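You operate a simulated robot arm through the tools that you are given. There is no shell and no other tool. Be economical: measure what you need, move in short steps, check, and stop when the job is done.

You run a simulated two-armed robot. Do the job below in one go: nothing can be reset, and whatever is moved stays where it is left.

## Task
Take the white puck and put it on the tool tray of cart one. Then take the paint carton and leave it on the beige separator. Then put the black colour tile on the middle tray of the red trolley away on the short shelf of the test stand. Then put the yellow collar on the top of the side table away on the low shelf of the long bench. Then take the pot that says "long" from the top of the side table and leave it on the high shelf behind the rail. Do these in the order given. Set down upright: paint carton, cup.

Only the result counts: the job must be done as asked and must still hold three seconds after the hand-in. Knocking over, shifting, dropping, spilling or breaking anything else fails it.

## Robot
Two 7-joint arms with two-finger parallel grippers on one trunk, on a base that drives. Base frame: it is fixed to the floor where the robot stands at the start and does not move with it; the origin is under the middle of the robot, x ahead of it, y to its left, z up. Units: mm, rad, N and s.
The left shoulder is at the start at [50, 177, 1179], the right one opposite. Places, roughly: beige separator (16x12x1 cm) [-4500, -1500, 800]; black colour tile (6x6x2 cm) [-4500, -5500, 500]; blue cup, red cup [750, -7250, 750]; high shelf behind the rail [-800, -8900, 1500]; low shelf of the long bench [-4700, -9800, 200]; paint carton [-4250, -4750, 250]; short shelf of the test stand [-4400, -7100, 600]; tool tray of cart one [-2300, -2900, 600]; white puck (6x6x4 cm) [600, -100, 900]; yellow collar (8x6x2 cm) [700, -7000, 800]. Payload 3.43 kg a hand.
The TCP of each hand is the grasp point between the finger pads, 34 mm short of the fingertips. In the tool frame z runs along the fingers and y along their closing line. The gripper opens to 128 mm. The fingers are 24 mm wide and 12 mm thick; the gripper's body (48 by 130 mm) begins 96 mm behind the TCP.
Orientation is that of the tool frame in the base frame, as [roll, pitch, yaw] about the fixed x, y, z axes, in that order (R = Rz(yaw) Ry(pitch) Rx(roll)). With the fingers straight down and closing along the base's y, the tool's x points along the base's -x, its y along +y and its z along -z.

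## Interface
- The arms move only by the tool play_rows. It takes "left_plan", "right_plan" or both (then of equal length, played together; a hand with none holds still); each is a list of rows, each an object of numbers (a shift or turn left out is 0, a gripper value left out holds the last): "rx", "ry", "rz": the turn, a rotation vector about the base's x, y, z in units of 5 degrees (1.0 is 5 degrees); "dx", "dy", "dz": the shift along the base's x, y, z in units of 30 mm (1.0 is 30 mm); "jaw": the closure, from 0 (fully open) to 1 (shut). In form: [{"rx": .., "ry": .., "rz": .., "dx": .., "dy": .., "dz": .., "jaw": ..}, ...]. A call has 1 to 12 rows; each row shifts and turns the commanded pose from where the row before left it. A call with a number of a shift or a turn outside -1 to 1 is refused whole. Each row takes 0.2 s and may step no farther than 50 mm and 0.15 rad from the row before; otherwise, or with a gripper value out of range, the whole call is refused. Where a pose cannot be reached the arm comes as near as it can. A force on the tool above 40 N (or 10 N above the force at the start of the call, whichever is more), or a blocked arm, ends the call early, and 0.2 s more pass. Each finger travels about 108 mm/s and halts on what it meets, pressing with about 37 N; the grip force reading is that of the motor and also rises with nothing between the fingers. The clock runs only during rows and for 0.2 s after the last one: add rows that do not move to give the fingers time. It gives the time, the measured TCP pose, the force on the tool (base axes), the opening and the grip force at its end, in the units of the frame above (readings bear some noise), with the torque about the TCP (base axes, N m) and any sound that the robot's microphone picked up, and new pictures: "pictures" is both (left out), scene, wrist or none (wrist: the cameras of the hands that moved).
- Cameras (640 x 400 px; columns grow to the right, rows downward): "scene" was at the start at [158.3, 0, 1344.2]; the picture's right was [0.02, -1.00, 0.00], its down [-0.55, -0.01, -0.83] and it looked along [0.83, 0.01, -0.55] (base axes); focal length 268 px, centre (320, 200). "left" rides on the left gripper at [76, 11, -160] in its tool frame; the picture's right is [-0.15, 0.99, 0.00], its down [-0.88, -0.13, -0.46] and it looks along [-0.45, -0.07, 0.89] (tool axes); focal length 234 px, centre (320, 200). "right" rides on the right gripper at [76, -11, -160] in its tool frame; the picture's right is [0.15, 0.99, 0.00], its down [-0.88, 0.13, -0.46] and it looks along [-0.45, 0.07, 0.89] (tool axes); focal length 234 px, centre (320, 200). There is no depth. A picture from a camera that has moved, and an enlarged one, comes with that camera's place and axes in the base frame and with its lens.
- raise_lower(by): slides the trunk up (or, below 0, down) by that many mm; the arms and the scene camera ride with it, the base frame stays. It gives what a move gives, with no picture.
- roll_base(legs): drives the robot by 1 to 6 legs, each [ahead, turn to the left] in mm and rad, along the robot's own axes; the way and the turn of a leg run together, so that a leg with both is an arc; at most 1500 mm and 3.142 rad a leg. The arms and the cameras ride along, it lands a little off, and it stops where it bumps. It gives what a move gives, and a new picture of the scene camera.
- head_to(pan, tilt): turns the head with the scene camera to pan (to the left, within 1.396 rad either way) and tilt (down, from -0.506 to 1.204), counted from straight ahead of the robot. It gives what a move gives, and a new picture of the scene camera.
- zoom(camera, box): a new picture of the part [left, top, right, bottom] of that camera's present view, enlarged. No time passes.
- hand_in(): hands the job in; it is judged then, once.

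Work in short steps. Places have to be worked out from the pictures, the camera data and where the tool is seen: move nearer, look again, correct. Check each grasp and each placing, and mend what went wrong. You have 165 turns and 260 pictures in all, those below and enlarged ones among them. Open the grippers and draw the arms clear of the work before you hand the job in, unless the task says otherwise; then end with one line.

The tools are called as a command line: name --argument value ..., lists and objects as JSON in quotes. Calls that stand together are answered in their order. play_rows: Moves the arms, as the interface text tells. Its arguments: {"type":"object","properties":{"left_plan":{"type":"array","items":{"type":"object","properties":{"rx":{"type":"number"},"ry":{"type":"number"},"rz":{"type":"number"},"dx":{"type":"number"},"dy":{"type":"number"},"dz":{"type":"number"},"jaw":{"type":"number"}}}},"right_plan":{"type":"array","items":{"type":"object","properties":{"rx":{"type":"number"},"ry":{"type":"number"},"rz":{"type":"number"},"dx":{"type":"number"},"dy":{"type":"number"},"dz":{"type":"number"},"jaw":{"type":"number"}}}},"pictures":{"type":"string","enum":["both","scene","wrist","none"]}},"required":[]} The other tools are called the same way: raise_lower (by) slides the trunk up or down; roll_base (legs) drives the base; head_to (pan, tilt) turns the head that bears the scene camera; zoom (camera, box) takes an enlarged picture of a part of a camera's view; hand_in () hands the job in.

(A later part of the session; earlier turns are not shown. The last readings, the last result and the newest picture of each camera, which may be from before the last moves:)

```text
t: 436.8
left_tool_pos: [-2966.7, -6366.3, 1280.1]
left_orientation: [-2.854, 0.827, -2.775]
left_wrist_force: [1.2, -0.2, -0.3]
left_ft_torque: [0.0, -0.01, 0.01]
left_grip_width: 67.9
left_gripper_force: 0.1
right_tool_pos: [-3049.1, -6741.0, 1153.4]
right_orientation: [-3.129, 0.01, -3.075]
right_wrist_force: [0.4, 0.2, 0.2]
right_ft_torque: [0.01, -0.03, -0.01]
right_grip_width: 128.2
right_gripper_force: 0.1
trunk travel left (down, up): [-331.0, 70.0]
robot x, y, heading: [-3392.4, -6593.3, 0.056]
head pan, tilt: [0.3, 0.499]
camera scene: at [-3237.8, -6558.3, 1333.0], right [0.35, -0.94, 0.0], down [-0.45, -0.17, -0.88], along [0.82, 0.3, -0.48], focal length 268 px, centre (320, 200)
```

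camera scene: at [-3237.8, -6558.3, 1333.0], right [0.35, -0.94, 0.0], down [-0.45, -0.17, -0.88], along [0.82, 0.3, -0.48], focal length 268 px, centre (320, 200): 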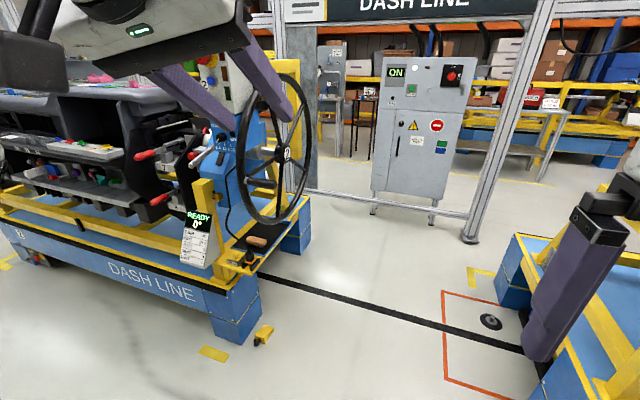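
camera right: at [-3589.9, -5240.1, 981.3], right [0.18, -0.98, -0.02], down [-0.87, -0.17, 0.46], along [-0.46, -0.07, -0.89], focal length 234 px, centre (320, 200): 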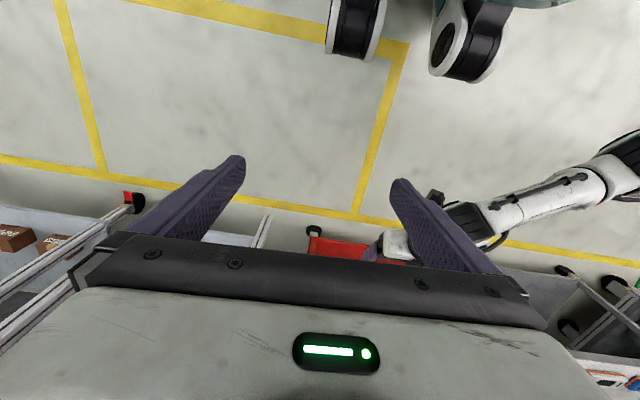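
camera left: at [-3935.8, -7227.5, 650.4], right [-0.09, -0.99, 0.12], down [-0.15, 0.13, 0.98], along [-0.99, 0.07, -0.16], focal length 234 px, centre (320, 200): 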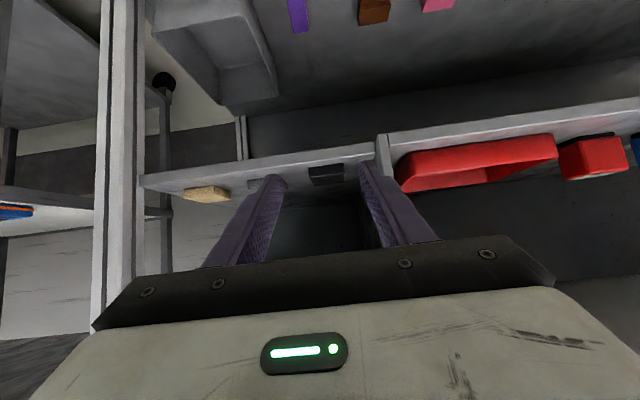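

roll_base --legs '[[0, 1.515], [1500, 0], [1490, 0], [50, 0], [0, -1.571]]'

head_to --pan 0.3 --tilt 0.5

```text
t: 459.4
left_tool_pos: [-3084.0, -3292.0, 1279.0]
left_orientation: [-2.853, 0.827, -2.756]
left_wrist_force: [0.1, 0.6, 0.1]
left_ft_torque: [-0.02, 0.0, 0.01]
left_grip_width: 67.5
left_gripper_force: 0.1
right_tool_pos: [-3160.1, -3668.0, 1154.2]
right_orientation: [-3.128, 0.009, -3.056]
right_wrist_force: [0.7, 0.2, -0.9]
right_ft_torque: [-0.02, 0.02, 0.0]
right_grip_width: 127.7
right_gripper_force: 0.1
trunk travel left (down, up): [-331.0, 70.0]
robot x, y, heading: [-3506.0, -3526.4, 0.068]
head pan, tilt: [0.3, 0.499]
camera scene: at [-3351.7, -3488.5, 1333.0], right [0.36, -0.93, 0.0], down [-0.45, -0.17, -0.88], along [0.82, 0.32, -0.48], focal length 268 px, centre (320, 200)
```

scene: 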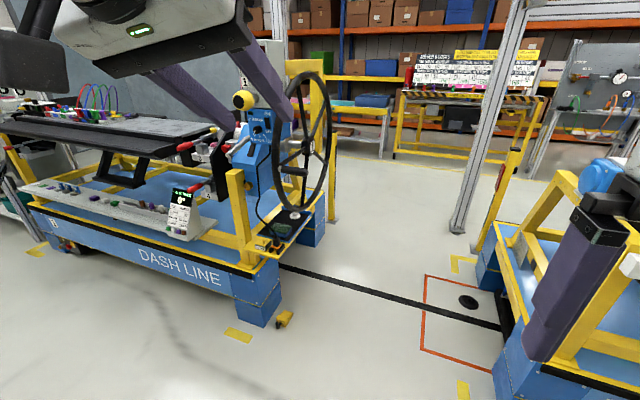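

```text
t: 460.0
left_tool_pos: [-3084.1, -3291.9, 1279.3]
left_orientation: [-2.854, 0.828, -2.755]
left_wrist_force: [-0.9, 0.3, -1.1]
left_ft_torque: [0.02, -0.01, 0.01]
left_grip_width: 67.6
left_gripper_force: 0.1
right_tool_pos: [-3158.9, -3668.8, 1152.7]
right_orientation: [-3.13, 0.01, -3.056]
right_wrist_force: [0.2, 0.0, -0.8]
right_ft_torque: [-0.01, -0.01, 0.02]
right_grip_width: 128.1
right_gripper_force: 0.0
trunk travel left (down, up): [-331.0, 70.0]
robot x, y, heading: [-3504.5, -3524.4, 0.073]
head pan, tilt: [0.3, 0.499]
camera scene: at [-3351.7, -3488.3, 1333.0], right [0.36, -0.93, 0.0], down [-0.45, -0.17, -0.88], along [0.82, 0.32, -0.48], focal length 268 px, centre (320, 200)
```

scene: 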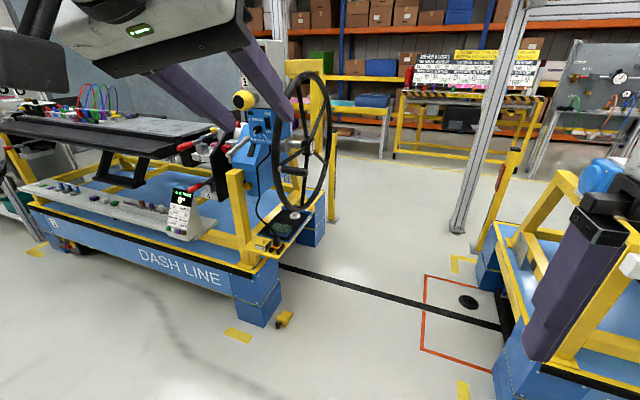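

Same gap as before. I cross it along y≈−3560, then angle out between the posts into the central aisle.

roll_base --legs '[[0, -0.1], [1480, 0], [0, 0.48], [1500, 0], [0, -2.02]]'

```text
t: 481.1
left_tool_pos: [-508.6, -3383.5, 1279.3]
left_orientation: [-2.853, 0.826, 1.838]
left_wrist_force: [0.0, -0.6, -0.5]
left_ft_torque: [-0.02, 0.01, 0.03]
left_grip_width: 67.6
left_gripper_force: 0.0
right_tool_pos: [-873.5, -3264.5, 1153.9]
right_orientation: [-3.129, 0.011, 1.539]
right_wrist_force: [-0.2, 0.3, -0.3]
right_ft_torque: [-0.01, 0.02, 0.02]
right_grip_width: 127.9
right_gripper_force: 0.0
trunk travel left (down, up): [-331.0, 70.0]
robot x, y, heading: [-690.0, -2937.7, -1.617]
head pan, tilt: [0.3, 0.499]
camera scene: at [-671.8, -3096.9, 1333.0], right [-0.97, -0.25, 0.0], down [-0.12, 0.46, -0.88], along [0.22, -0.85, -0.48], focal length 268 px, centre (320, 200)
```

scene: 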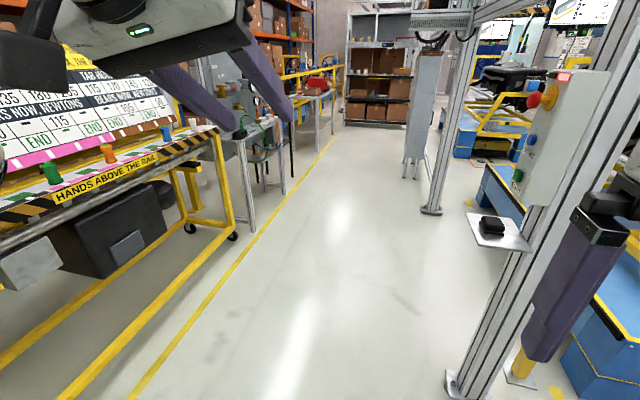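

Across. I angle toward x≈−330 and drive south to y≈−6700.

roll_base --legs '[[0, 0.4], [1030, 0], [0, -0.355], [1450, 0], [1350, 0]]'

head_to --pan 0.6 --tilt 0.4

```text
t: 500.9
left_tool_pos: [-217.2, -7025.5, 1279.7]
left_orientation: [-2.79, 0.834, 1.88]
left_wrist_force: [-0.9, 0.4, 0.3]
left_ft_torque: [-0.01, 0.02, 0.0]
left_grip_width: 67.8
left_gripper_force: 0.0
right_tool_pos: [-576.3, -6907.8, 1171.0]
right_orientation: [-3.071, 0.039, 1.565]
right_wrist_force: [0.4, -0.6, 0.0]
right_ft_torque: [-0.01, -0.02, 0.04]
right_grip_width: 128.1
right_gripper_force: 0.0
trunk travel left (down, up): [-331.0, 70.0]
robot x, y, heading: [-406.3, -6598.6, -1.62]
head pan, tilt: [0.3, 0.499]
stopped in leg 5: the robot was blocked; the commanded pose is now the measured one
camera scene: at [-348.4, -6740.0, 1334.3], right [-0.97, -0.25, 0.04], down [-0.15, 0.45, -0.88], along [0.2, -0.86, -0.47], focal length 268 px, centre (320, 200)
```

scene: 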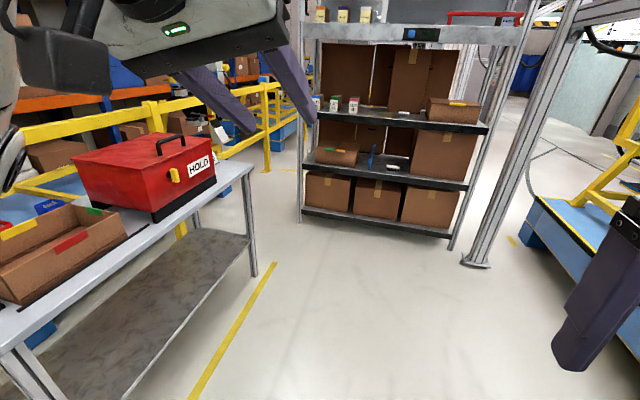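

```text
t: 501.7
left_tool_pos: [-216.5, -7024.3, 1280.3]
left_orientation: [-2.784, 0.834, 1.884]
left_wrist_force: [-0.1, 0.3, 0.2]
left_ft_torque: [0.01, -0.01, 0.01]
left_grip_width: 67.5
left_gripper_force: 0.1
right_tool_pos: [-576.4, -6905.3, 1170.3]
right_orientation: [-3.071, 0.038, 1.566]
right_wrist_force: [-0.3, -0.1, -0.4]
right_ft_torque: [-0.01, 0.01, 0.02]
right_grip_width: 127.9
right_gripper_force: 0.0
trunk travel left (down, up): [-331.0, 70.0]
robot x, y, heading: [-413.8, -6596.0, -1.622]
head pan, tilt: [0.6, 0.4]
camera scene: at [-323.6, -6728.4, 1341.7], right [-0.85, -0.52, 0.05], down [-0.24, 0.31, -0.92], along [0.47, -0.79, -0.39], focal length 268 px, centre (320, 200)
```

scene: 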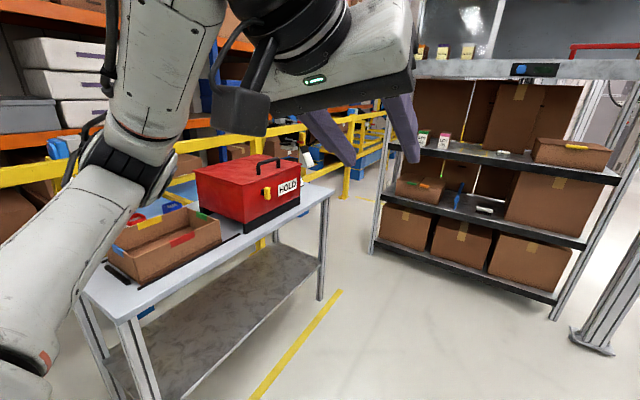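

The right elbow touched the cabinet at the aisle's right. I reverse 250 mm and steer further left.

roll_base --legs '[[-250, 0]]'

head_to --pan -1.0 --tilt 0.4

```text
t: 503.5
left_tool_pos: [-217.7, -6805.0, 1269.8]
left_orientation: [-2.823, 0.808, 1.864]
left_wrist_force: [0.3, 0.0, 0.4]
left_ft_torque: [-0.03, -0.01, 0.05]
left_grip_width: 67.8
left_gripper_force: 0.1
right_tool_pos: [-571.9, -6684.2, 1155.2]
right_orientation: [-3.083, 0.003, 1.586]
right_wrist_force: [1.9, -0.5, 0.0]
right_ft_torque: [0.02, 0.0, 0.03]
right_grip_width: 128.0
right_gripper_force: 0.0
trunk travel left (down, up): [-331.0, 70.0]
robot x, y, heading: [-402.0, -6347.5, -1.61]
head pan, tilt: [0.6, 0.4]
camera scene: at [-327.1, -6511.6, 1338.4], right [-0.84, -0.53, 0.02], down [-0.23, 0.34, -0.91], along [0.48, -0.77, -0.41], focal length 268 px, centre (320, 200)
```

scene: 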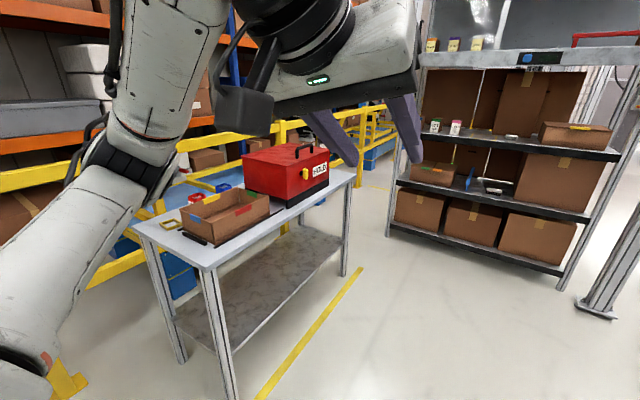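

```text
t: 505.2
left_tool_pos: [-222.3, -6801.0, 1271.0]
left_orientation: [-2.826, 0.816, 1.861]
left_wrist_force: [-0.5, 0.2, 0.2]
left_ft_torque: [-0.02, 0.04, 0.03]
left_grip_width: 67.7
left_gripper_force: 0.0
right_tool_pos: [-570.9, -6679.7, 1156.1]
right_orientation: [-3.077, 0.003, 1.604]
right_wrist_force: [-0.4, 0.1, 0.7]
right_ft_torque: [-0.03, 0.01, 0.01]
right_grip_width: 127.7
right_gripper_force: 0.1
trunk travel left (down, up): [-331.0, 70.0]
robot x, y, heading: [-402.9, -6350.2, -1.603]
head pan, tilt: [-1.0, 0.4]
camera scene: at [-460.2, -6475.1, 1342.8], right [-0.51, 0.86, 0.02], down [0.31, 0.21, -0.93], along [-0.8, -0.47, -0.37], focal length 268 px, centre (320, 200)
```

scene: 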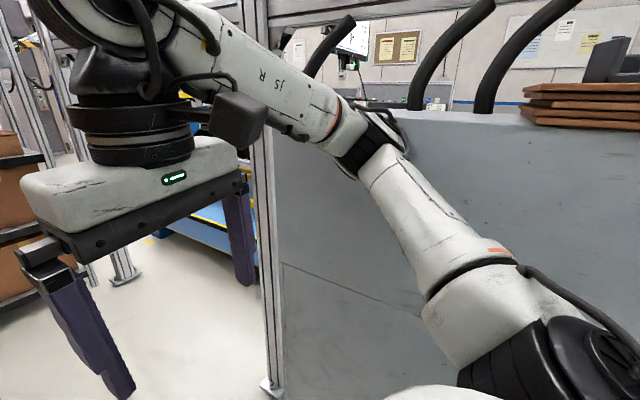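

The right elbow still leans on the cabinet panel. I turn left (which swings it clear) and drive diagonally toward the side table (x 370…740, y −6940…−7970).

roll_base --legs '[[0, 0.5]]'

roll_base --legs '[[330, 0], [0, 1.1]]'

head_to --pan -0.3 --tilt 0.5

```text
t: 507.0
left_tool_pos: [-52.0, -6666.8, 1280.2]
left_orientation: [-2.854, 0.829, 2.335]
left_wrist_force: [0.3, -0.7, 0.7]
left_ft_torque: [0.0, 0.0, -0.01]
left_grip_width: 68.0
left_gripper_force: 0.1
right_tool_pos: [-418.6, -6727.3, 1155.0]
right_orientation: [-3.108, 0.015, 2.079]
right_wrist_force: [0.5, -0.3, -0.3]
right_ft_torque: [0.03, 0.0, 0.01]
right_grip_width: 128.1
right_gripper_force: 0.0
trunk travel left (down, up): [-331.0, 70.0]
robot x, y, heading: [-399.7, -6349.7, -1.108]
head pan, tilt: [-1.0, 0.4]
camera scene: at [-418.4, -6493.0, 1342.2], right [-0.86, 0.52, 0.0], down [0.2, 0.33, -0.92], along [-0.48, -0.79, -0.39], focal length 268 px, centre (320, 200)
```

scene: 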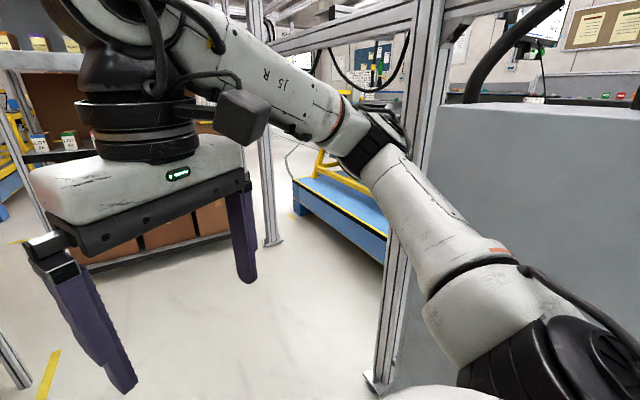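

```text
t: 511.9
left_tool_pos: [189.4, -6491.1, 1279.7]
left_orientation: [-2.853, 0.826, -2.872]
left_wrist_force: [-0.6, 0.1, 1.4]
left_ft_torque: [-0.01, -0.02, -0.04]
left_grip_width: 68.1
left_gripper_force: 0.1
right_tool_pos: [69.4, -6842.4, 1155.2]
right_orientation: [-3.108, 0.015, -3.126]
right_wrist_force: [-0.2, 0.1, 0.8]
right_ft_torque: [0.01, 0.0, 0.0]
right_grip_width: 128.0
right_gripper_force: 0.1
trunk travel left (down, up): [-331.0, 70.0]
robot x, y, heading: [-254.6, -6651.1, -0.037]
head pan, tilt: [-1.0, 0.4]
camera scene: at [-138.1, -6731.9, 1342.2], right [-0.86, -0.51, 0.0], down [-0.2, 0.33, -0.92], along [0.47, -0.79, -0.39], focal length 268 px, centre (320, 200)
```

scene: 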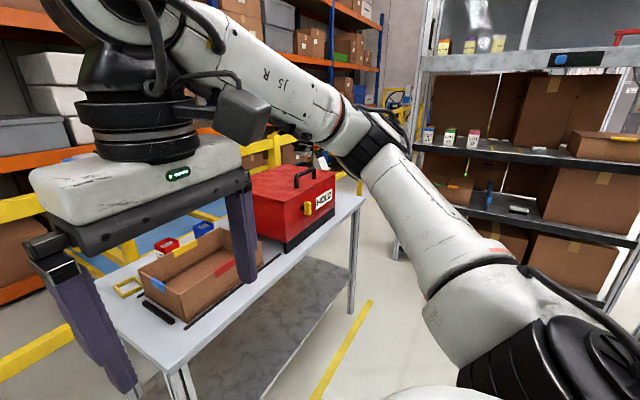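

```text
t: 513.0
left_tool_pos: [189.2, -6491.9, 1278.4]
left_orientation: [-2.855, 0.828, -2.873]
left_wrist_force: [0.2, -0.5, -0.7]
left_ft_torque: [0.01, 0.01, -0.02]
left_grip_width: 67.8
left_gripper_force: 0.1
right_tool_pos: [70.3, -6844.0, 1153.5]
right_orientation: [-3.109, 0.017, -3.127]
right_wrist_force: [0.0, 0.9, -0.5]
right_ft_torque: [0.03, 0.01, 0.02]
right_grip_width: 127.9
right_gripper_force: 0.1
trunk travel left (down, up): [-331.0, 70.0]
robot x, y, heading: [-254.7, -6651.2, -0.037]
head pan, tilt: [-0.3, 0.499]
camera scene: at [-99.4, -6682.5, 1333.0], right [-0.33, -0.94, 0.0], down [-0.45, 0.16, -0.88], along [0.83, -0.29, -0.48], focal length 268 px, centre (320, 200)
```

scene: 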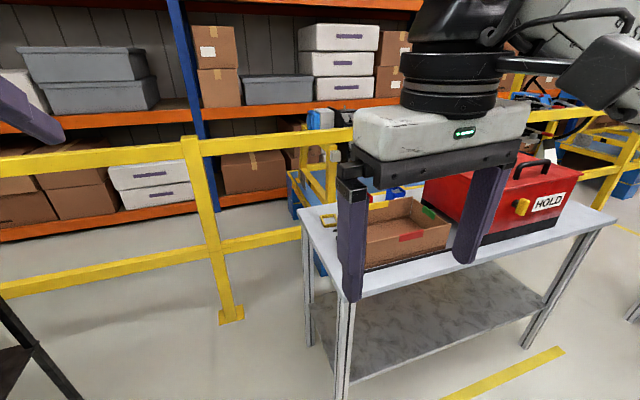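

The yellow collar is at the table's north-east corner, cups behind the brown box. I zoom in on them.

zoom --camera "scene" --box '[280, 160, 480, 285]'

```text
3.20 times, centred on (380, 222) of scene
camera zoom: at [-99.4, -6682.5, 1333.0], right [-0.33, -0.94, 0.0], down [-0.45, 0.16, -0.88], along [0.83, -0.29, -0.48], focal length 859 px, centre (128, 128)
```

zoom: 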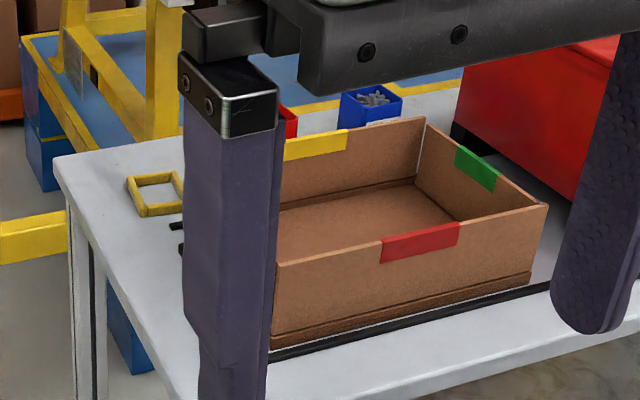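

The collar is a flat frame at ≈[713,−7001], top z≈770 (80 mm along x, 60 mm along y). I move the base to ≈(−60,−6850), facing +x, and lower the trunk.

roll_base --legs '[[0, -0.76], [280, 0], [0, 0.797]]'

raise_lower --by -200

```text
t: 519.0
left_tool_pos: [383.2, -6684.1, 1279.0]
left_orientation: [-2.854, 0.828, -2.854]
left_wrist_force: [-0.7, 0.7, -0.5]
left_ft_torque: [-0.04, 0.0, -0.02]
left_grip_width: 67.8
left_gripper_force: 0.1
right_tool_pos: [271.7, -7036.8, 1154.6]
right_orientation: [-3.108, 0.015, -3.107]
right_wrist_force: [-0.2, -0.8, -0.7]
right_ft_torque: [0.0, -0.03, -0.01]
right_grip_width: 128.1
right_gripper_force: 0.1
trunk travel left (down, up): [-331.0, 70.0]
robot x, y, heading: [-57.6, -6850.7, -0.016]
head pan, tilt: [-0.3, 0.499]
camera scene: at [99.3, -6880.5, 1333.0], right [-0.31, -0.95, 0.0], down [-0.45, 0.15, -0.88], along [0.83, -0.27, -0.48], focal length 268 px, centre (320, 200)
```

scene: 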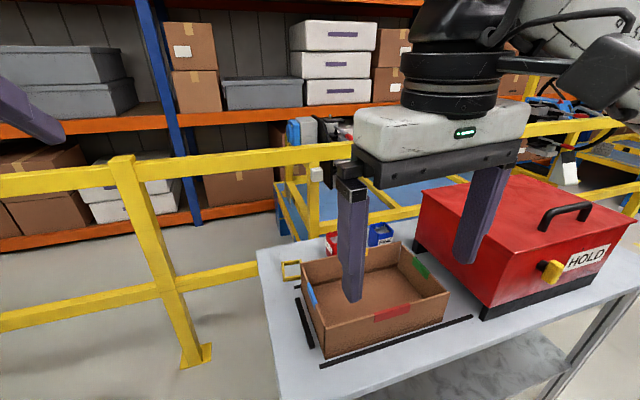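

```text
t: 521.2
left_tool_pos: [385.1, -6683.2, 1079.6]
left_orientation: [-2.855, 0.828, -2.852]
left_wrist_force: [0.9, -0.2, 0.2]
left_ft_torque: [0.0, 0.01, 0.0]
left_grip_width: 67.9
left_gripper_force: 0.0
right_tool_pos: [271.7, -7037.2, 954.7]
right_orientation: [-3.108, 0.016, -3.107]
right_wrist_force: [1.2, 0.0, -0.6]
right_ft_torque: [-0.02, 0.01, -0.01]
right_grip_width: 128.0
right_gripper_force: 0.1
trunk travel left (down, up): [-131.0, 270.0]
robot x, y, heading: [-54.8, -6848.4, -0.016]
head pan, tilt: [-0.3, 0.499]
```

Two rays agree: collar centre ≈(637,−6972), top z≈820; the brown box adjoins its south-west. A near-vertical grasp from the north-west suits: I reposition the base to ≈(220,−6570) by reversing there, then face the collar.

roll_base --legs '[[0, -2.33], [-391, 0], [0, 1.84]]'

head_to --pan -0.1 --tilt 0.75

```text
t: 533.6
left_tool_pos: [689.7, -6660.2, 1079.4]
left_orientation: [-2.856, 0.826, 2.885]
left_wrist_force: [1.3, -0.4, 0.3]
left_ft_torque: [0.0, -0.02, -0.01]
left_grip_width: 67.8
left_gripper_force: 0.2
right_tool_pos: [411.1, -6904.5, 954.8]
right_orientation: [-3.107, 0.017, 2.632]
right_wrist_force: [-0.1, 0.2, 0.2]
right_ft_torque: [0.03, -0.02, -0.03]
right_grip_width: 128.2
right_gripper_force: 0.2
trunk travel left (down, up): [-131.0, 270.0]
robot x, y, heading: [229.1, -6576.7, -0.563]
head pan, tilt: [-0.3, 0.499]
camera scene: at [344.5, -6682.6, 1133.0], right [-0.76, -0.65, 0.0], down [-0.31, 0.36, -0.88], along [0.57, -0.67, -0.48], focal length 268 px, centre (320, 200)
```

scene: 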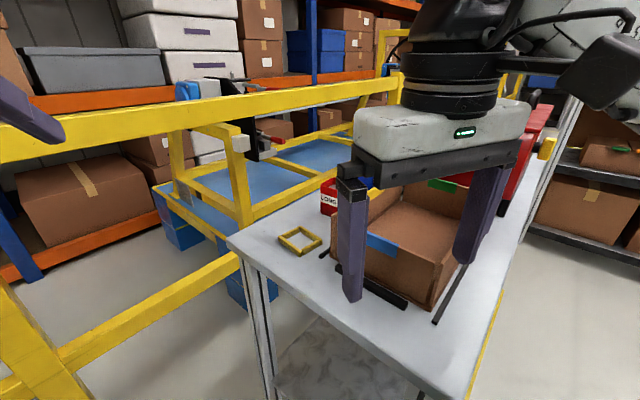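

```text
t: 534.3
left_tool_pos: [688.6, -6661.5, 1079.1]
left_orientation: [-2.856, 0.826, 2.886]
left_wrist_force: [-0.1, -0.3, 0.0]
left_ft_torque: [-0.02, 0.02, -0.01]
left_grip_width: 67.7
left_gripper_force: 0.0
right_tool_pos: [410.4, -6906.0, 955.9]
right_orientation: [-3.109, 0.017, 2.631]
right_wrist_force: [-0.5, -0.4, 0.3]
right_ft_torque: [-0.02, -0.01, -0.02]
right_grip_width: 128.3
right_gripper_force: 0.1
trunk travel left (down, up): [-131.0, 270.0]
robot x, y, heading: [230.3, -6576.6, -0.564]
head pan, tilt: [-0.099, 0.75]
camera scene: at [350.7, -6664.5, 1111.1], right [-0.61, -0.79, 0.0], down [-0.54, 0.42, -0.73], along [0.58, -0.45, -0.68], focal length 268 px, centre (320, 200)
```

scene: 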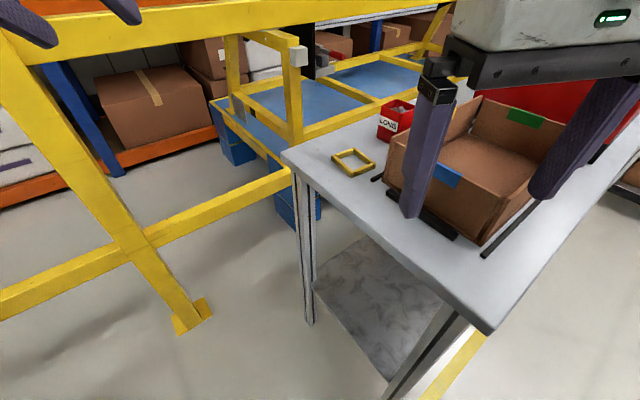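

The red cup is the pot marked LONG. Collar ≈(648,−6975). I bring the right hand above it, tool vertical, closing along y.

play_rows --right_plan '[{"dx": 0.99, "dy": -0.29, "rz": 0.61, "rx": 0.335, "ry": -0.19}, {"dx": 0.99, "dy": -0.29, "rz": 0.61}, {"dx": 0.99, "dy": -0.29, "rz": 0.61}, {"dx": 0.99, "dy": -0.29, "rz": 0.61}, {"dx": 0.99, "dy": -0.29, "rz": 0.61}, {"dx": 0.99, "dy": -0.29, "rz": 0.61}, {"dx": 0.99, "dy": -0.29, "rz": 0.61}, {"dx": 0.99, "dy": -0.29, "rz": 0.61, "jaw": 0.18}, {"jaw": 0.18}]' --pictures "wrist"

```text
t: 536.3
left_tool_pos: [690.8, -6661.4, 1079.2]
left_orientation: [-2.855, 0.826, 2.886]
left_wrist_force: [-0.4, 0.5, 0.0]
left_ft_torque: [0.0, 0.03, 0.0]
left_grip_width: 67.7
left_gripper_force: 0.2
right_tool_pos: [650.0, -6970.9, 953.6]
right_orientation: [3.14, 0.018, 3.057]
right_wrist_force: [-0.5, 0.0, 0.1]
right_ft_torque: [-0.05, -0.04, 0.01]
right_grip_width: 105.1
right_gripper_force: 0.0
trunk travel left (down, up): [-131.0, 270.0]
robot x, y, heading: [226.6, -6574.9, -0.564]
head pan, tilt: [-0.099, 0.75]
camera right: at [571.1, -6978.1, 1112.1], right [-0.06, 1.0, 0.0], down [0.88, 0.06, 0.47], along [0.47, 0.03, -0.88], focal length 234 px, centre (320, 200)
```

right: 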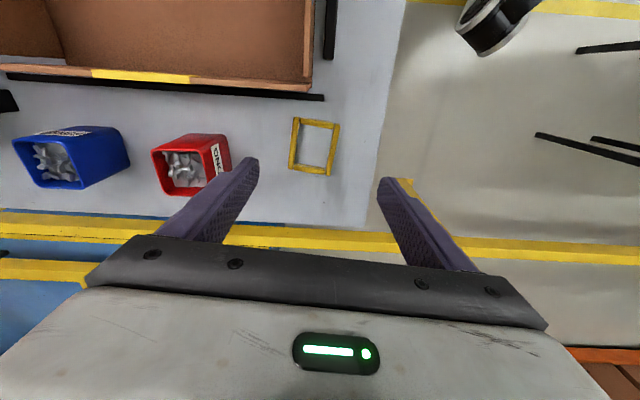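

Collar at (651,−6981), clear space for both fingers. Centre and descend to z≈846.

play_rows --right_plan '[{"dy": -0.33, "dz": -0.9}, {"dz": -0.9}, {"dz": -0.9}, {"dz": -0.85}, {}]' --pictures "wrist"

```text
t: 537.5
left_tool_pos: [690.7, -6661.8, 1079.2]
left_orientation: [-2.855, 0.827, 2.885]
left_wrist_force: [-0.9, -0.1, 0.3]
left_ft_torque: [-0.04, 0.01, -0.02]
left_grip_width: 67.7
left_gripper_force: 0.1
right_tool_pos: [647.9, -6984.7, 851.0]
right_orientation: [3.14, 0.017, 3.057]
right_wrist_force: [0.0, 0.5, 0.5]
right_ft_torque: [-0.02, 0.02, -0.01]
right_grip_width: 105.1
right_gripper_force: 0.0
trunk travel left (down, up): [-131.0, 270.0]
robot x, y, heading: [222.8, -6575.6, -0.566]
head pan, tilt: [-0.099, 0.75]
camera right: at [570.3, -6989.7, 1008.8], right [-0.06, 1.0, 0.0], down [0.88, 0.06, 0.47], along [0.47, 0.03, -0.88], focal length 234 px, centre (320, 200)
```

right: 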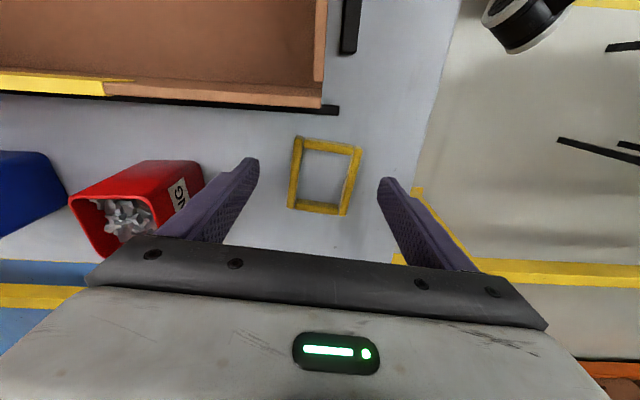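

play_rows --right_plan '[{"dz": -0.35, "dy": 0.1}, {"dz": -0.1}, {}]' --pictures "none"

play_rows --right_plan '[{"dz": -0.1}, {"dz": -0.1}, {}]' --pictures "none"

```text
t: 538.3
left_tool_pos: [689.3, -6660.8, 1079.8]
left_orientation: [-2.855, 0.827, 2.884]
left_wrist_force: [0.3, 0.4, 0.1]
left_ft_torque: [0.01, 0.0, -0.01]
left_grip_width: 67.6
left_gripper_force: 0.0
right_tool_pos: [648.4, -6982.0, 835.9]
right_orientation: [3.141, 0.018, 3.059]
right_wrist_force: [0.4, 0.4, 0.9]
right_ft_torque: [-0.04, -0.02, 0.03]
right_grip_width: 105.0
right_gripper_force: 0.0
trunk travel left (down, up): [-131.0, 270.0]
robot x, y, heading: [227.9, -6576.1, -0.563]
head pan, tilt: [-0.099, 0.75]
```

```text
t: 539.1
left_tool_pos: [688.0, -6659.0, 1080.2]
left_orientation: [-2.853, 0.829, 2.888]
left_wrist_force: [0.1, 0.6, -0.4]
left_ft_torque: [0.02, 0.01, 0.01]
left_grip_width: 67.8
left_gripper_force: 0.1
right_tool_pos: [648.8, -6981.8, 834.7]
right_orientation: [-3.14, 0.026, 3.056]
right_wrist_force: [0.3, -7.1, 31.1]
right_ft_torque: [0.99, 0.24, 0.66]
right_grip_width: 104.9
right_gripper_force: 0.1
trunk travel left (down, up): [-131.0, 270.0]
robot x, y, heading: [225.7, -6573.7, -0.563]
head pan, tilt: [-0.099, 0.75]
```

Table touched at TCP z≈834. Raise 5 mm and close on the collar.

play_rows --right_plan '[{"dz": 0.2}, {"jaw": 0.7}, {"jaw": 0.7}, {"jaw": 0.7}, {"dz": 0.5}, {"dz": 1}, {}]' --pictures "wrist"

```text
t: 540.7
left_tool_pos: [690.1, -6661.0, 1079.5]
left_orientation: [-2.855, 0.828, 2.885]
left_wrist_force: [-0.1, -0.4, -0.6]
left_ft_torque: [0.0, 0.02, -0.04]
left_grip_width: 67.8
left_gripper_force: 0.1
right_tool_pos: [648.1, -6982.7, 881.6]
right_orientation: [3.141, 0.017, 3.056]
right_wrist_force: [-0.3, -0.2, 0.0]
right_ft_torque: [-0.03, 0.0, -0.01]
right_grip_width: 58.0
right_gripper_force: 37.1
trunk travel left (down, up): [-131.0, 270.0]
robot x, y, heading: [229.0, -6571.2, -0.564]
head pan, tilt: [-0.099, 0.75]
camera right: at [570.6, -6987.5, 1039.0], right [-0.06, 1.0, 0.0], down [0.88, 0.06, 0.47], along [0.47, 0.03, -0.88], focal length 234 px, centre (320, 200)
```

right: 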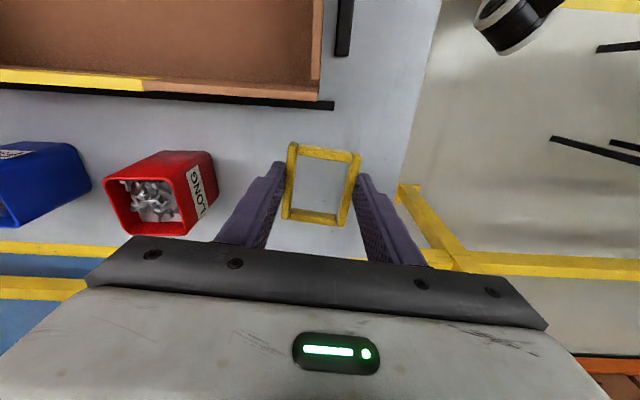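

Collar gripped (58 mm) and lifted. I tuck it in at height, raise the trunk and start back north via the central aisle.

play_rows --right_plan '[{"dz": 1}, {"dz": 1}, {"dx": -0.6, "dy": 0.5, "dz": 0.7, "rz": -0.75}, {"dx": -0.6, "dy": 0.5, "dz": 0.7, "rz": -0.75}, {"dx": -0.6, "dy": 0.5, "dz": 0.7, "rz": -0.75}, {"dx": -0.6, "dy": 0.5, "dz": 0.7, "rz": -0.75}, {"dx": -0.6, "dy": 0.5, "dz": 0.7, "rz": -0.75}, {"dx": -0.6, "dy": 0.5, "dz": 0.7, "rz": -0.75}, {}]' --pictures "none"

raise_lower --by 200

roll_base --legs '[[0, -3.02], [620, 0], [0, -1.13], [1250, 0], [1250, 0]]'

```text
t: 542.7
left_tool_pos: [689.2, -6661.9, 1079.0]
left_orientation: [-2.855, 0.829, 2.886]
left_wrist_force: [0.8, -0.3, -1.0]
left_ft_torque: [-0.02, 0.0, 0.02]
left_grip_width: 68.1
left_gripper_force: 0.0
right_tool_pos: [541.2, -6892.4, 1066.1]
right_orientation: [-3.141, 0.019, 2.664]
right_wrist_force: [0.3, -0.1, -0.1]
right_ft_torque: [0.0, -0.02, -0.01]
right_grip_width: 57.9
right_gripper_force: 36.9
trunk travel left (down, up): [-131.0, 270.0]
robot x, y, heading: [230.0, -6577.3, -0.561]
head pan, tilt: [-0.099, 0.75]
```

```text
t: 544.9
left_tool_pos: [689.8, -6661.2, 1280.1]
left_orientation: [-2.856, 0.828, 2.886]
left_wrist_force: [0.0, 0.3, -0.7]
left_ft_torque: [0.02, 0.02, 0.01]
left_grip_width: 67.9
left_gripper_force: 0.1
right_tool_pos: [541.4, -6893.5, 1265.1]
right_orientation: [-3.141, 0.018, 2.663]
right_wrist_force: [0.4, -0.1, 0.1]
right_ft_torque: [0.0, 0.02, 0.0]
right_grip_width: 57.8
right_gripper_force: 36.8
trunk travel left (down, up): [-331.0, 70.0]
robot x, y, heading: [224.4, -6573.8, -0.566]
head pan, tilt: [-0.099, 0.75]
```

```text
t: 570.0
left_tool_pos: [-652.3, -3413.7, 1279.7]
left_orientation: [-2.856, 0.826, -1.214]
left_wrist_force: [0.0, 0.4, 0.5]
left_ft_torque: [0.0, 0.0, -0.01]
left_grip_width: 68.1
left_gripper_force: 0.1
right_tool_pos: [-378.4, -3402.0, 1265.9]
right_orientation: [3.141, 0.017, -1.436]
right_wrist_force: [0.2, -0.1, -0.4]
right_ft_torque: [0.04, 0.01, -0.03]
right_grip_width: 58.2
right_gripper_force: 37.0
trunk travel left (down, up): [-331.0, 70.0]
robot x, y, heading: [-453.4, -3842.2, 1.621]
head pan, tilt: [-0.099, 0.75]
camera scene: at [-457.6, -3691.4, 1311.0], right [1.0, -0.05, 0.0], down [-0.03, -0.68, -0.73], along [0.04, 0.73, -0.68], focal length 268 px, centre (320, 200)
```

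scene: 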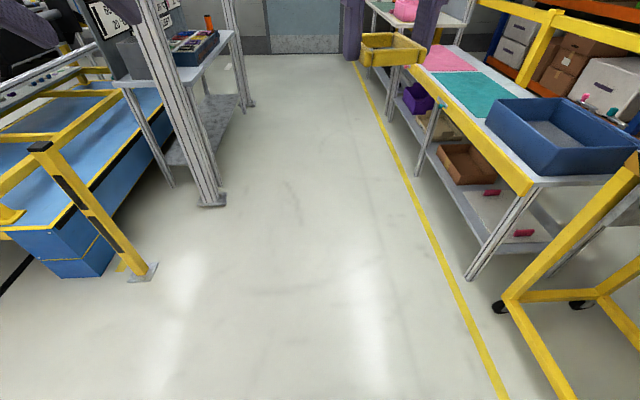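

On track. I cross gap 1 westward along y≈−3560 with the right hand high and inward, as worked before.

roll_base --legs '[[0, 0.218], [894, 0], [0, 1.718], [1438, 0], [0, -0.415], [820, 0]]'

```text
t: 591.4
left_tool_pos: [-3200.2, -3790.1, 1280.1]
left_orientation: [-2.855, 0.825, 0.349]
left_wrist_force: [-0.5, 0.1, 0.1]
left_ft_torque: [-0.02, 0.05, 0.04]
left_grip_width: 67.9
left_gripper_force: 0.0
right_tool_pos: [-3212.7, -3516.6, 1263.5]
right_orientation: [-3.141, 0.017, 0.127]
right_wrist_force: [-0.1, -0.4, -0.9]
right_ft_torque: [0.0, -0.04, -0.03]
right_grip_width: 58.1
right_gripper_force: 37.3
trunk travel left (down, up): [-331.0, 70.0]
robot x, y, heading: [-2771.7, -3597.4, -3.099]
head pan, tilt: [-0.099, 0.75]
camera scene: at [-2924.1, -3598.1, 1311.0], right [0.06, 1.0, 0.0], down [0.68, -0.04, -0.73], along [-0.73, 0.04, -0.68], focal length 268 px, centre (320, 200)
```

scene: 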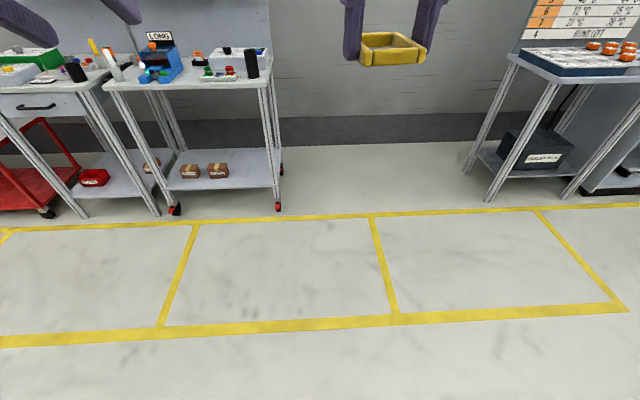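

Through. Now down aisle B southward.

roll_base --legs '[[600, 0], [0, 1.528], [1500, 0], [1500, 0], [1500, 0]]'

```text
t: 619.4
left_tool_pos: [-3247.0, -8535.9, 1280.2]
left_orientation: [-2.855, 0.827, 1.846]
left_wrist_force: [0.7, -0.4, -0.5]
left_ft_torque: [-0.02, 0.01, -0.03]
left_grip_width: 67.7
left_gripper_force: 0.1
right_tool_pos: [-3522.5, -8526.4, 1264.6]
right_orientation: [3.141, 0.017, 1.624]
right_wrist_force: [-0.3, -0.6, -0.5]
right_ft_torque: [0.01, -0.03, 0.04]
right_grip_width: 58.4
right_gripper_force: 36.5
trunk travel left (down, up): [-331.0, 70.0]
robot x, y, heading: [-3406.5, -8093.4, -1.601]
head pan, tilt: [-0.099, 0.75]
camera scene: at [-3421.0, -8247.0, 1311.0], right [-0.99, 0.13, 0.0], down [0.09, 0.68, -0.73], along [-0.09, -0.73, -0.68], focal length 268 px, centre (320, 200)
```

scene: 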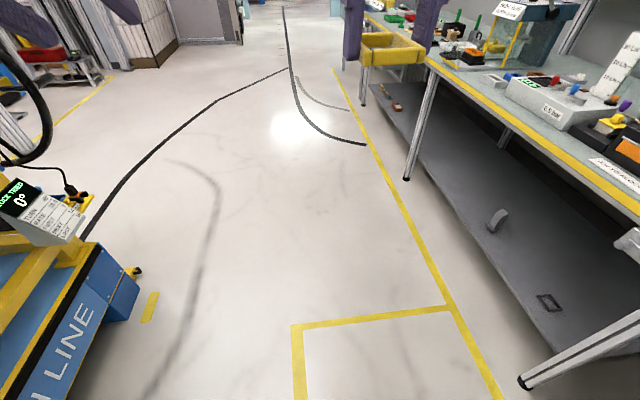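

The long bench's low shelf (z≈200, front edge x≈−4320) is clear around y≈−9500. I drive there, face it, lower the trunk.

roll_base --legs '[[1500, 0], [0, -1.54], [200, 0]]'

raise_lower --by -330

play_rows --right_plan '[{"dz": -1}, {"dz": -1}, {"dz": -1}, {"dz": -1}, {"dz": -1}, {"dz": -1}, {"dz": -1}, {"dz": -1}, {"dz": -1}, {"dz": -1}, {"dz": -1}, {"dz": -1}]' --pictures "scene"

```text
t: 631.8
left_tool_pos: [-4072.7, -9807.3, 1280.0]
left_orientation: [-2.855, 0.828, 0.334]
left_wrist_force: [0.6, 0.4, -0.2]
left_ft_torque: [-0.01, -0.03, 0.02]
left_grip_width: 67.9
left_gripper_force: 0.0
right_tool_pos: [-4077.9, -9533.8, 1264.8]
right_orientation: [-3.142, 0.019, 0.113]
right_wrist_force: [-0.4, -0.6, -0.7]
right_ft_torque: [-0.01, -0.03, 0.01]
right_grip_width: 58.1
right_gripper_force: 36.7
trunk travel left (down, up): [-331.0, 70.0]
robot x, y, heading: [-3639.1, -9623.4, -3.119]
head pan, tilt: [-0.099, 0.75]
camera scene: at [-3792.8, -9619.6, 1310.9], right [0.07, 1.0, 0.0], down [0.68, -0.05, -0.73], along [-0.73, 0.05, -0.68], focal length 268 px, centre (320, 200)
```

scene: 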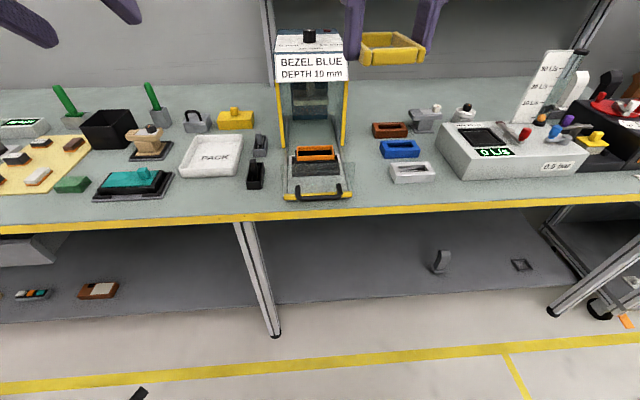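

```text
t: 635.1
left_tool_pos: [-4072.0, -9807.6, 950.0]
left_orientation: [-2.853, 0.828, 0.332]
left_wrist_force: [0.6, -0.3, -0.8]
left_ft_torque: [-0.04, 0.03, -0.03]
left_grip_width: 67.6
left_gripper_force: 0.1
right_tool_pos: [-4077.6, -9533.5, 935.5]
right_orientation: [3.14, 0.018, 0.113]
right_wrist_force: [0.1, 1.1, 0.0]
right_ft_torque: [0.01, 0.01, -0.02]
right_grip_width: 58.1
right_gripper_force: 37.4
trunk travel left (down, up): [-1.0, 400.0]
robot x, y, heading: [-3636.8, -9625.3, -3.112]
head pan, tilt: [-0.099, 0.75]
```

```text
t: 637.7
left_tool_pos: [-4071.6, -9807.6, 949.6]
left_orientation: [-2.854, 0.826, 0.333]
left_wrist_force: [-0.4, -0.1, 1.3]
left_ft_torque: [-0.02, -0.03, 0.01]
left_grip_width: 67.5
left_gripper_force: 0.1
right_tool_pos: [-4079.7, -9531.5, 574.2]
right_orientation: [-3.14, 0.019, 0.111]
right_wrist_force: [-0.6, -0.2, -0.3]
right_ft_torque: [0.02, 0.02, 0.0]
right_grip_width: 58.3
right_gripper_force: 36.5
trunk travel left (down, up): [-1.0, 400.0]
robot x, y, heading: [-3638.1, -9621.8, -3.111]
head pan, tilt: [-0.099, 0.75]
camera scene: at [-3792.1, -9619.6, 981.1], right [0.07, 1.0, 0.0], down [0.68, -0.05, -0.73], along [-0.73, 0.05, -0.68], focal length 268 px, centre (320, 200)
```

scene: 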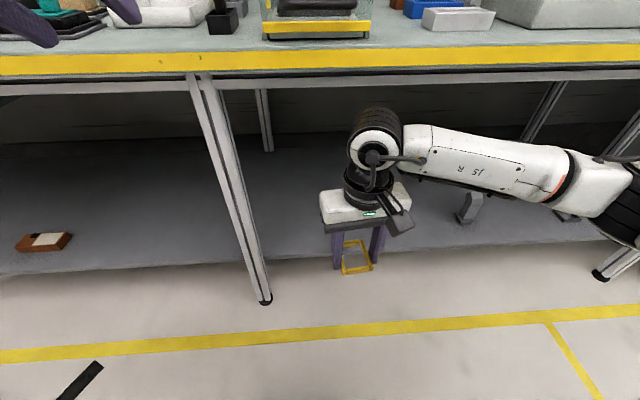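

The shelf's exact height is uncertain (100–200). I lower the hand in front of the shelf and look with the wrist camera.

play_rows --right_plan '[{"dz": -1}, {"dz": -1}, {"dz": -1}, {"dz": -1}, {"dz": -1}, {"dz": -1}, {"dz": -1}, {"rz": -1}]' --pictures "wrist"

```text
t: 639.5
left_tool_pos: [-4072.5, -9807.4, 949.6]
left_orientation: [-2.854, 0.828, 0.334]
left_wrist_force: [0.2, 1.1, -0.2]
left_ft_torque: [-0.01, 0.0, 0.0]
left_grip_width: 67.4
left_gripper_force: 0.1
right_tool_pos: [-4075.7, -9533.4, 365.9]
right_orientation: [3.141, 0.017, 0.025]
right_wrist_force: [-0.9, -0.2, 0.1]
right_ft_torque: [0.0, 0.01, -0.04]
right_grip_width: 58.1
right_gripper_force: 36.5
trunk travel left (down, up): [-1.0, 400.0]
robot x, y, heading: [-3638.7, -9623.6, -3.112]
head pan, tilt: [-0.099, 0.75]
camera right: at [-3997.6, -9520.1, 523.3], right [0.17, -0.99, 0.0], down [-0.87, -0.15, 0.47], along [-0.46, -0.08, -0.88], focal length 234 px, centre (320, 200)
```

right: 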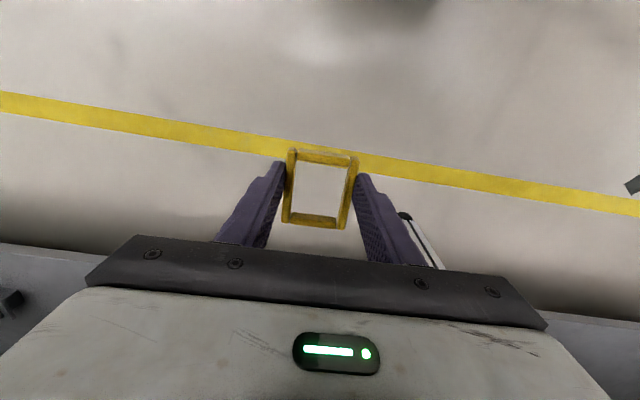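

Best fit: shelf z≈240, front x≈−4305. I drive 225 mm closer and extend over the shelf at z≈366.

roll_base --legs '[[225, 0]]'

play_rows --right_plan '[{"dx": -0.8}, {"dx": -0.8}, {"dx": -0.8}, {"dx": -0.7}, {"dz": -0.8}, {}]' --pictures "wrist"

```text
t: 641.2
left_tool_pos: [-4294.1, -9811.3, 949.5]
left_orientation: [-2.854, 0.826, 0.332]
left_wrist_force: [0.4, -1.2, 0.4]
left_ft_torque: [-0.02, 0.01, 0.02]
left_grip_width: 67.8
left_gripper_force: 0.1
right_tool_pos: [-4297.6, -9536.9, 365.2]
right_orientation: [3.141, 0.018, 0.023]
right_wrist_force: [-0.1, 0.0, -0.3]
right_ft_torque: [0.06, -0.01, 0.01]
right_grip_width: 58.3
right_gripper_force: 37.3
trunk travel left (down, up): [-1.0, 400.0]
robot x, y, heading: [-3863.7, -9629.0, -3.119]
head pan, tilt: [-0.099, 0.75]
camera scene: at [-4013.6, -9625.0, 981.1], right [0.07, 1.0, 0.0], down [0.68, -0.05, -0.73], along [-0.73, 0.05, -0.68], focal length 268 px, centre (320, 200)
```

scene: 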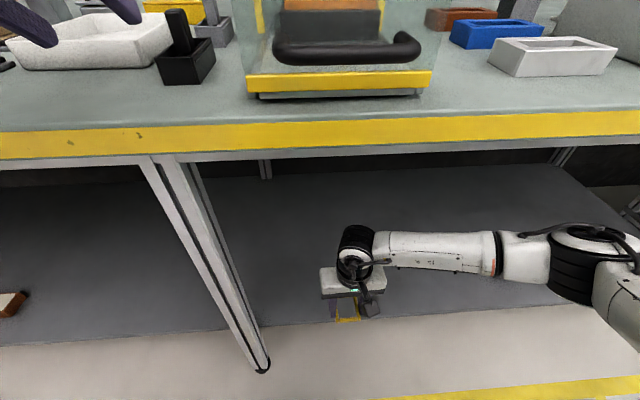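

```text
t: 642.6
left_tool_pos: [-4294.3, -9812.3, 949.4]
left_orientation: [-2.853, 0.827, 0.329]
left_wrist_force: [-0.4, -0.6, 0.5]
left_ft_torque: [-0.03, 0.0, -0.04]
left_grip_width: 67.8
left_gripper_force: 0.2
right_tool_pos: [-4391.0, -9537.1, 341.8]
right_orientation: [3.141, 0.019, 0.022]
right_wrist_force: [0.3, 0.1, 0.3]
right_ft_torque: [0.0, 0.0, 0.01]
right_grip_width: 57.9
right_gripper_force: 37.0
trunk travel left (down, up): [-1.0, 400.0]
robot x, y, heading: [-3858.5, -9627.4, -3.115]
head pan, tilt: [-0.099, 0.75]
camera right: at [-4312.0, -9524.5, 499.6], right [0.17, -0.99, 0.0], down [-0.87, -0.15, 0.47], along [-0.46, -0.08, -0.88], focal length 234 px, centre (320, 200)
```

right: 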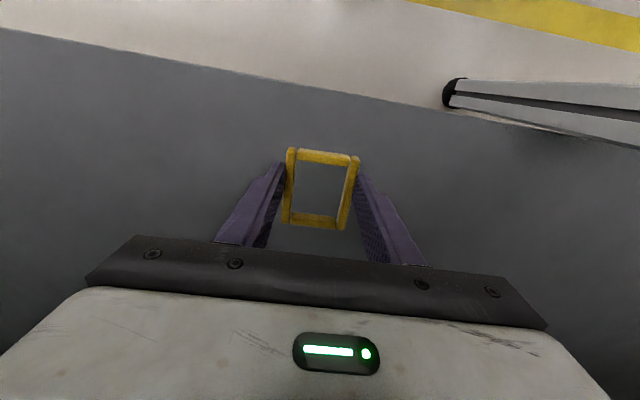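

The shelf edge is at x≈−4317; the collar is inside. A bit deeper, then lower with force checks.

play_rows --right_plan '[{"dx": -0.6}, {"dz": -0.6}, {"dz": -0.5}, {"dz": -0.4}, {}]' --pictures "none"

play_rows --right_plan '[{"dz": -0.2}, {"dz": -0.2}, {"dz": -0.2}, {}]' --pictures "wrist"

```text
t: 643.8
left_tool_pos: [-4293.1, -9812.7, 949.9]
left_orientation: [-2.853, 0.827, 0.33]
left_wrist_force: [-0.2, -0.3, -0.8]
left_ft_torque: [0.01, 0.02, -0.02]
left_grip_width: 67.8
left_gripper_force: 0.0
right_tool_pos: [-4408.0, -9536.2, 295.5]
right_orientation: [3.141, 0.017, 0.022]
right_wrist_force: [-0.4, 0.4, -0.2]
right_ft_torque: [0.0, 0.02, -0.02]
right_grip_width: 58.0
right_gripper_force: 36.9
trunk travel left (down, up): [-1.0, 400.0]
robot x, y, heading: [-3861.5, -9626.8, -3.112]
head pan, tilt: [-0.099, 0.75]
```

```text
t: 644.8
left_tool_pos: [-4293.9, -9811.8, 948.5]
left_orientation: [-2.853, 0.83, 0.33]
left_wrist_force: [-0.6, 0.1, 0.3]
left_ft_torque: [-0.02, 0.0, 0.01]
left_grip_width: 67.9
left_gripper_force: 0.1
right_tool_pos: [-4409.7, -9536.4, 278.1]
right_orientation: [3.141, 0.018, 0.024]
right_wrist_force: [-0.1, 0.5, 0.2]
right_ft_torque: [-0.01, 0.03, 0.0]
right_grip_width: 58.3
right_gripper_force: 37.2
trunk travel left (down, up): [-1.0, 400.0]
robot x, y, heading: [-3858.9, -9628.6, -3.119]
head pan, tilt: [-0.099, 0.75]
camera right: at [-4330.1, -9525.0, 436.1], right [0.17, -0.99, 0.0], down [-0.87, -0.15, 0.47], along [-0.46, -0.08, -0.88], focal length 234 px, centre (320, 200)
```

right: 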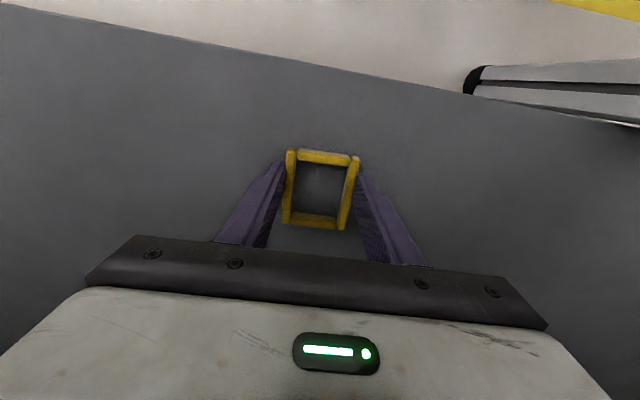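

play_rows --right_plan '[{"dz": -0.25}, {"dz": -0.25}, {"dz": -0.25}, {}]' --pictures "none"

play_rows --right_plan '[{"dz": -0.25}, {"dz": -0.25}, {"dz": -0.25}, {}]' --pictures "none"

```text
t: 645.3
left_tool_pos: [-4292.0, -9811.1, 950.4]
left_orientation: [-2.855, 0.83, 0.33]
left_wrist_force: [1.5, 0.3, 0.2]
left_ft_torque: [0.01, 0.0, 0.0]
left_grip_width: 67.9
left_gripper_force: 0.0
right_tool_pos: [-4409.9, -9538.1, 273.1]
right_orientation: [3.141, 0.01, 0.024]
right_wrist_force: [10.3, 3.9, 20.8]
right_ft_torque: [-0.25, -0.07, 0.16]
right_grip_width: 58.0
right_gripper_force: 37.1
trunk travel left (down, up): [-1.0, 400.0]
robot x, y, heading: [-3863.6, -9629.6, -3.118]
head pan, tilt: [-0.099, 0.75]
stopped in row 2 (right hand): the force on the tool passed its limit (the readings are from after the stop); the commanded pose is now the measured one
```

```text
t: 645.6
left_tool_pos: [-4291.1, -9811.6, 949.7]
left_orientation: [-2.853, 0.831, 0.33]
left_wrist_force: [-0.4, 0.5, 0.3]
left_ft_torque: [0.04, 0.0, 0.0]
left_grip_width: 67.7
left_gripper_force: 0.0
right_tool_pos: [-4410.4, -9537.3, 275.2]
right_orientation: [-3.141, 0.008, 0.023]
right_wrist_force: [8.6, 3.4, 19.3]
right_ft_torque: [-0.13, 0.18, 0.03]
right_grip_width: 58.1
right_gripper_force: 36.9
trunk travel left (down, up): [-1.0, 400.0]
robot x, y, heading: [-3860.6, -9625.7, -3.116]
head pan, tilt: [-0.099, 0.75]
stopped in row 1 (right hand): the force on the tool passed its limit (the readings are from after the stop); the commanded pose is now the measured one
```

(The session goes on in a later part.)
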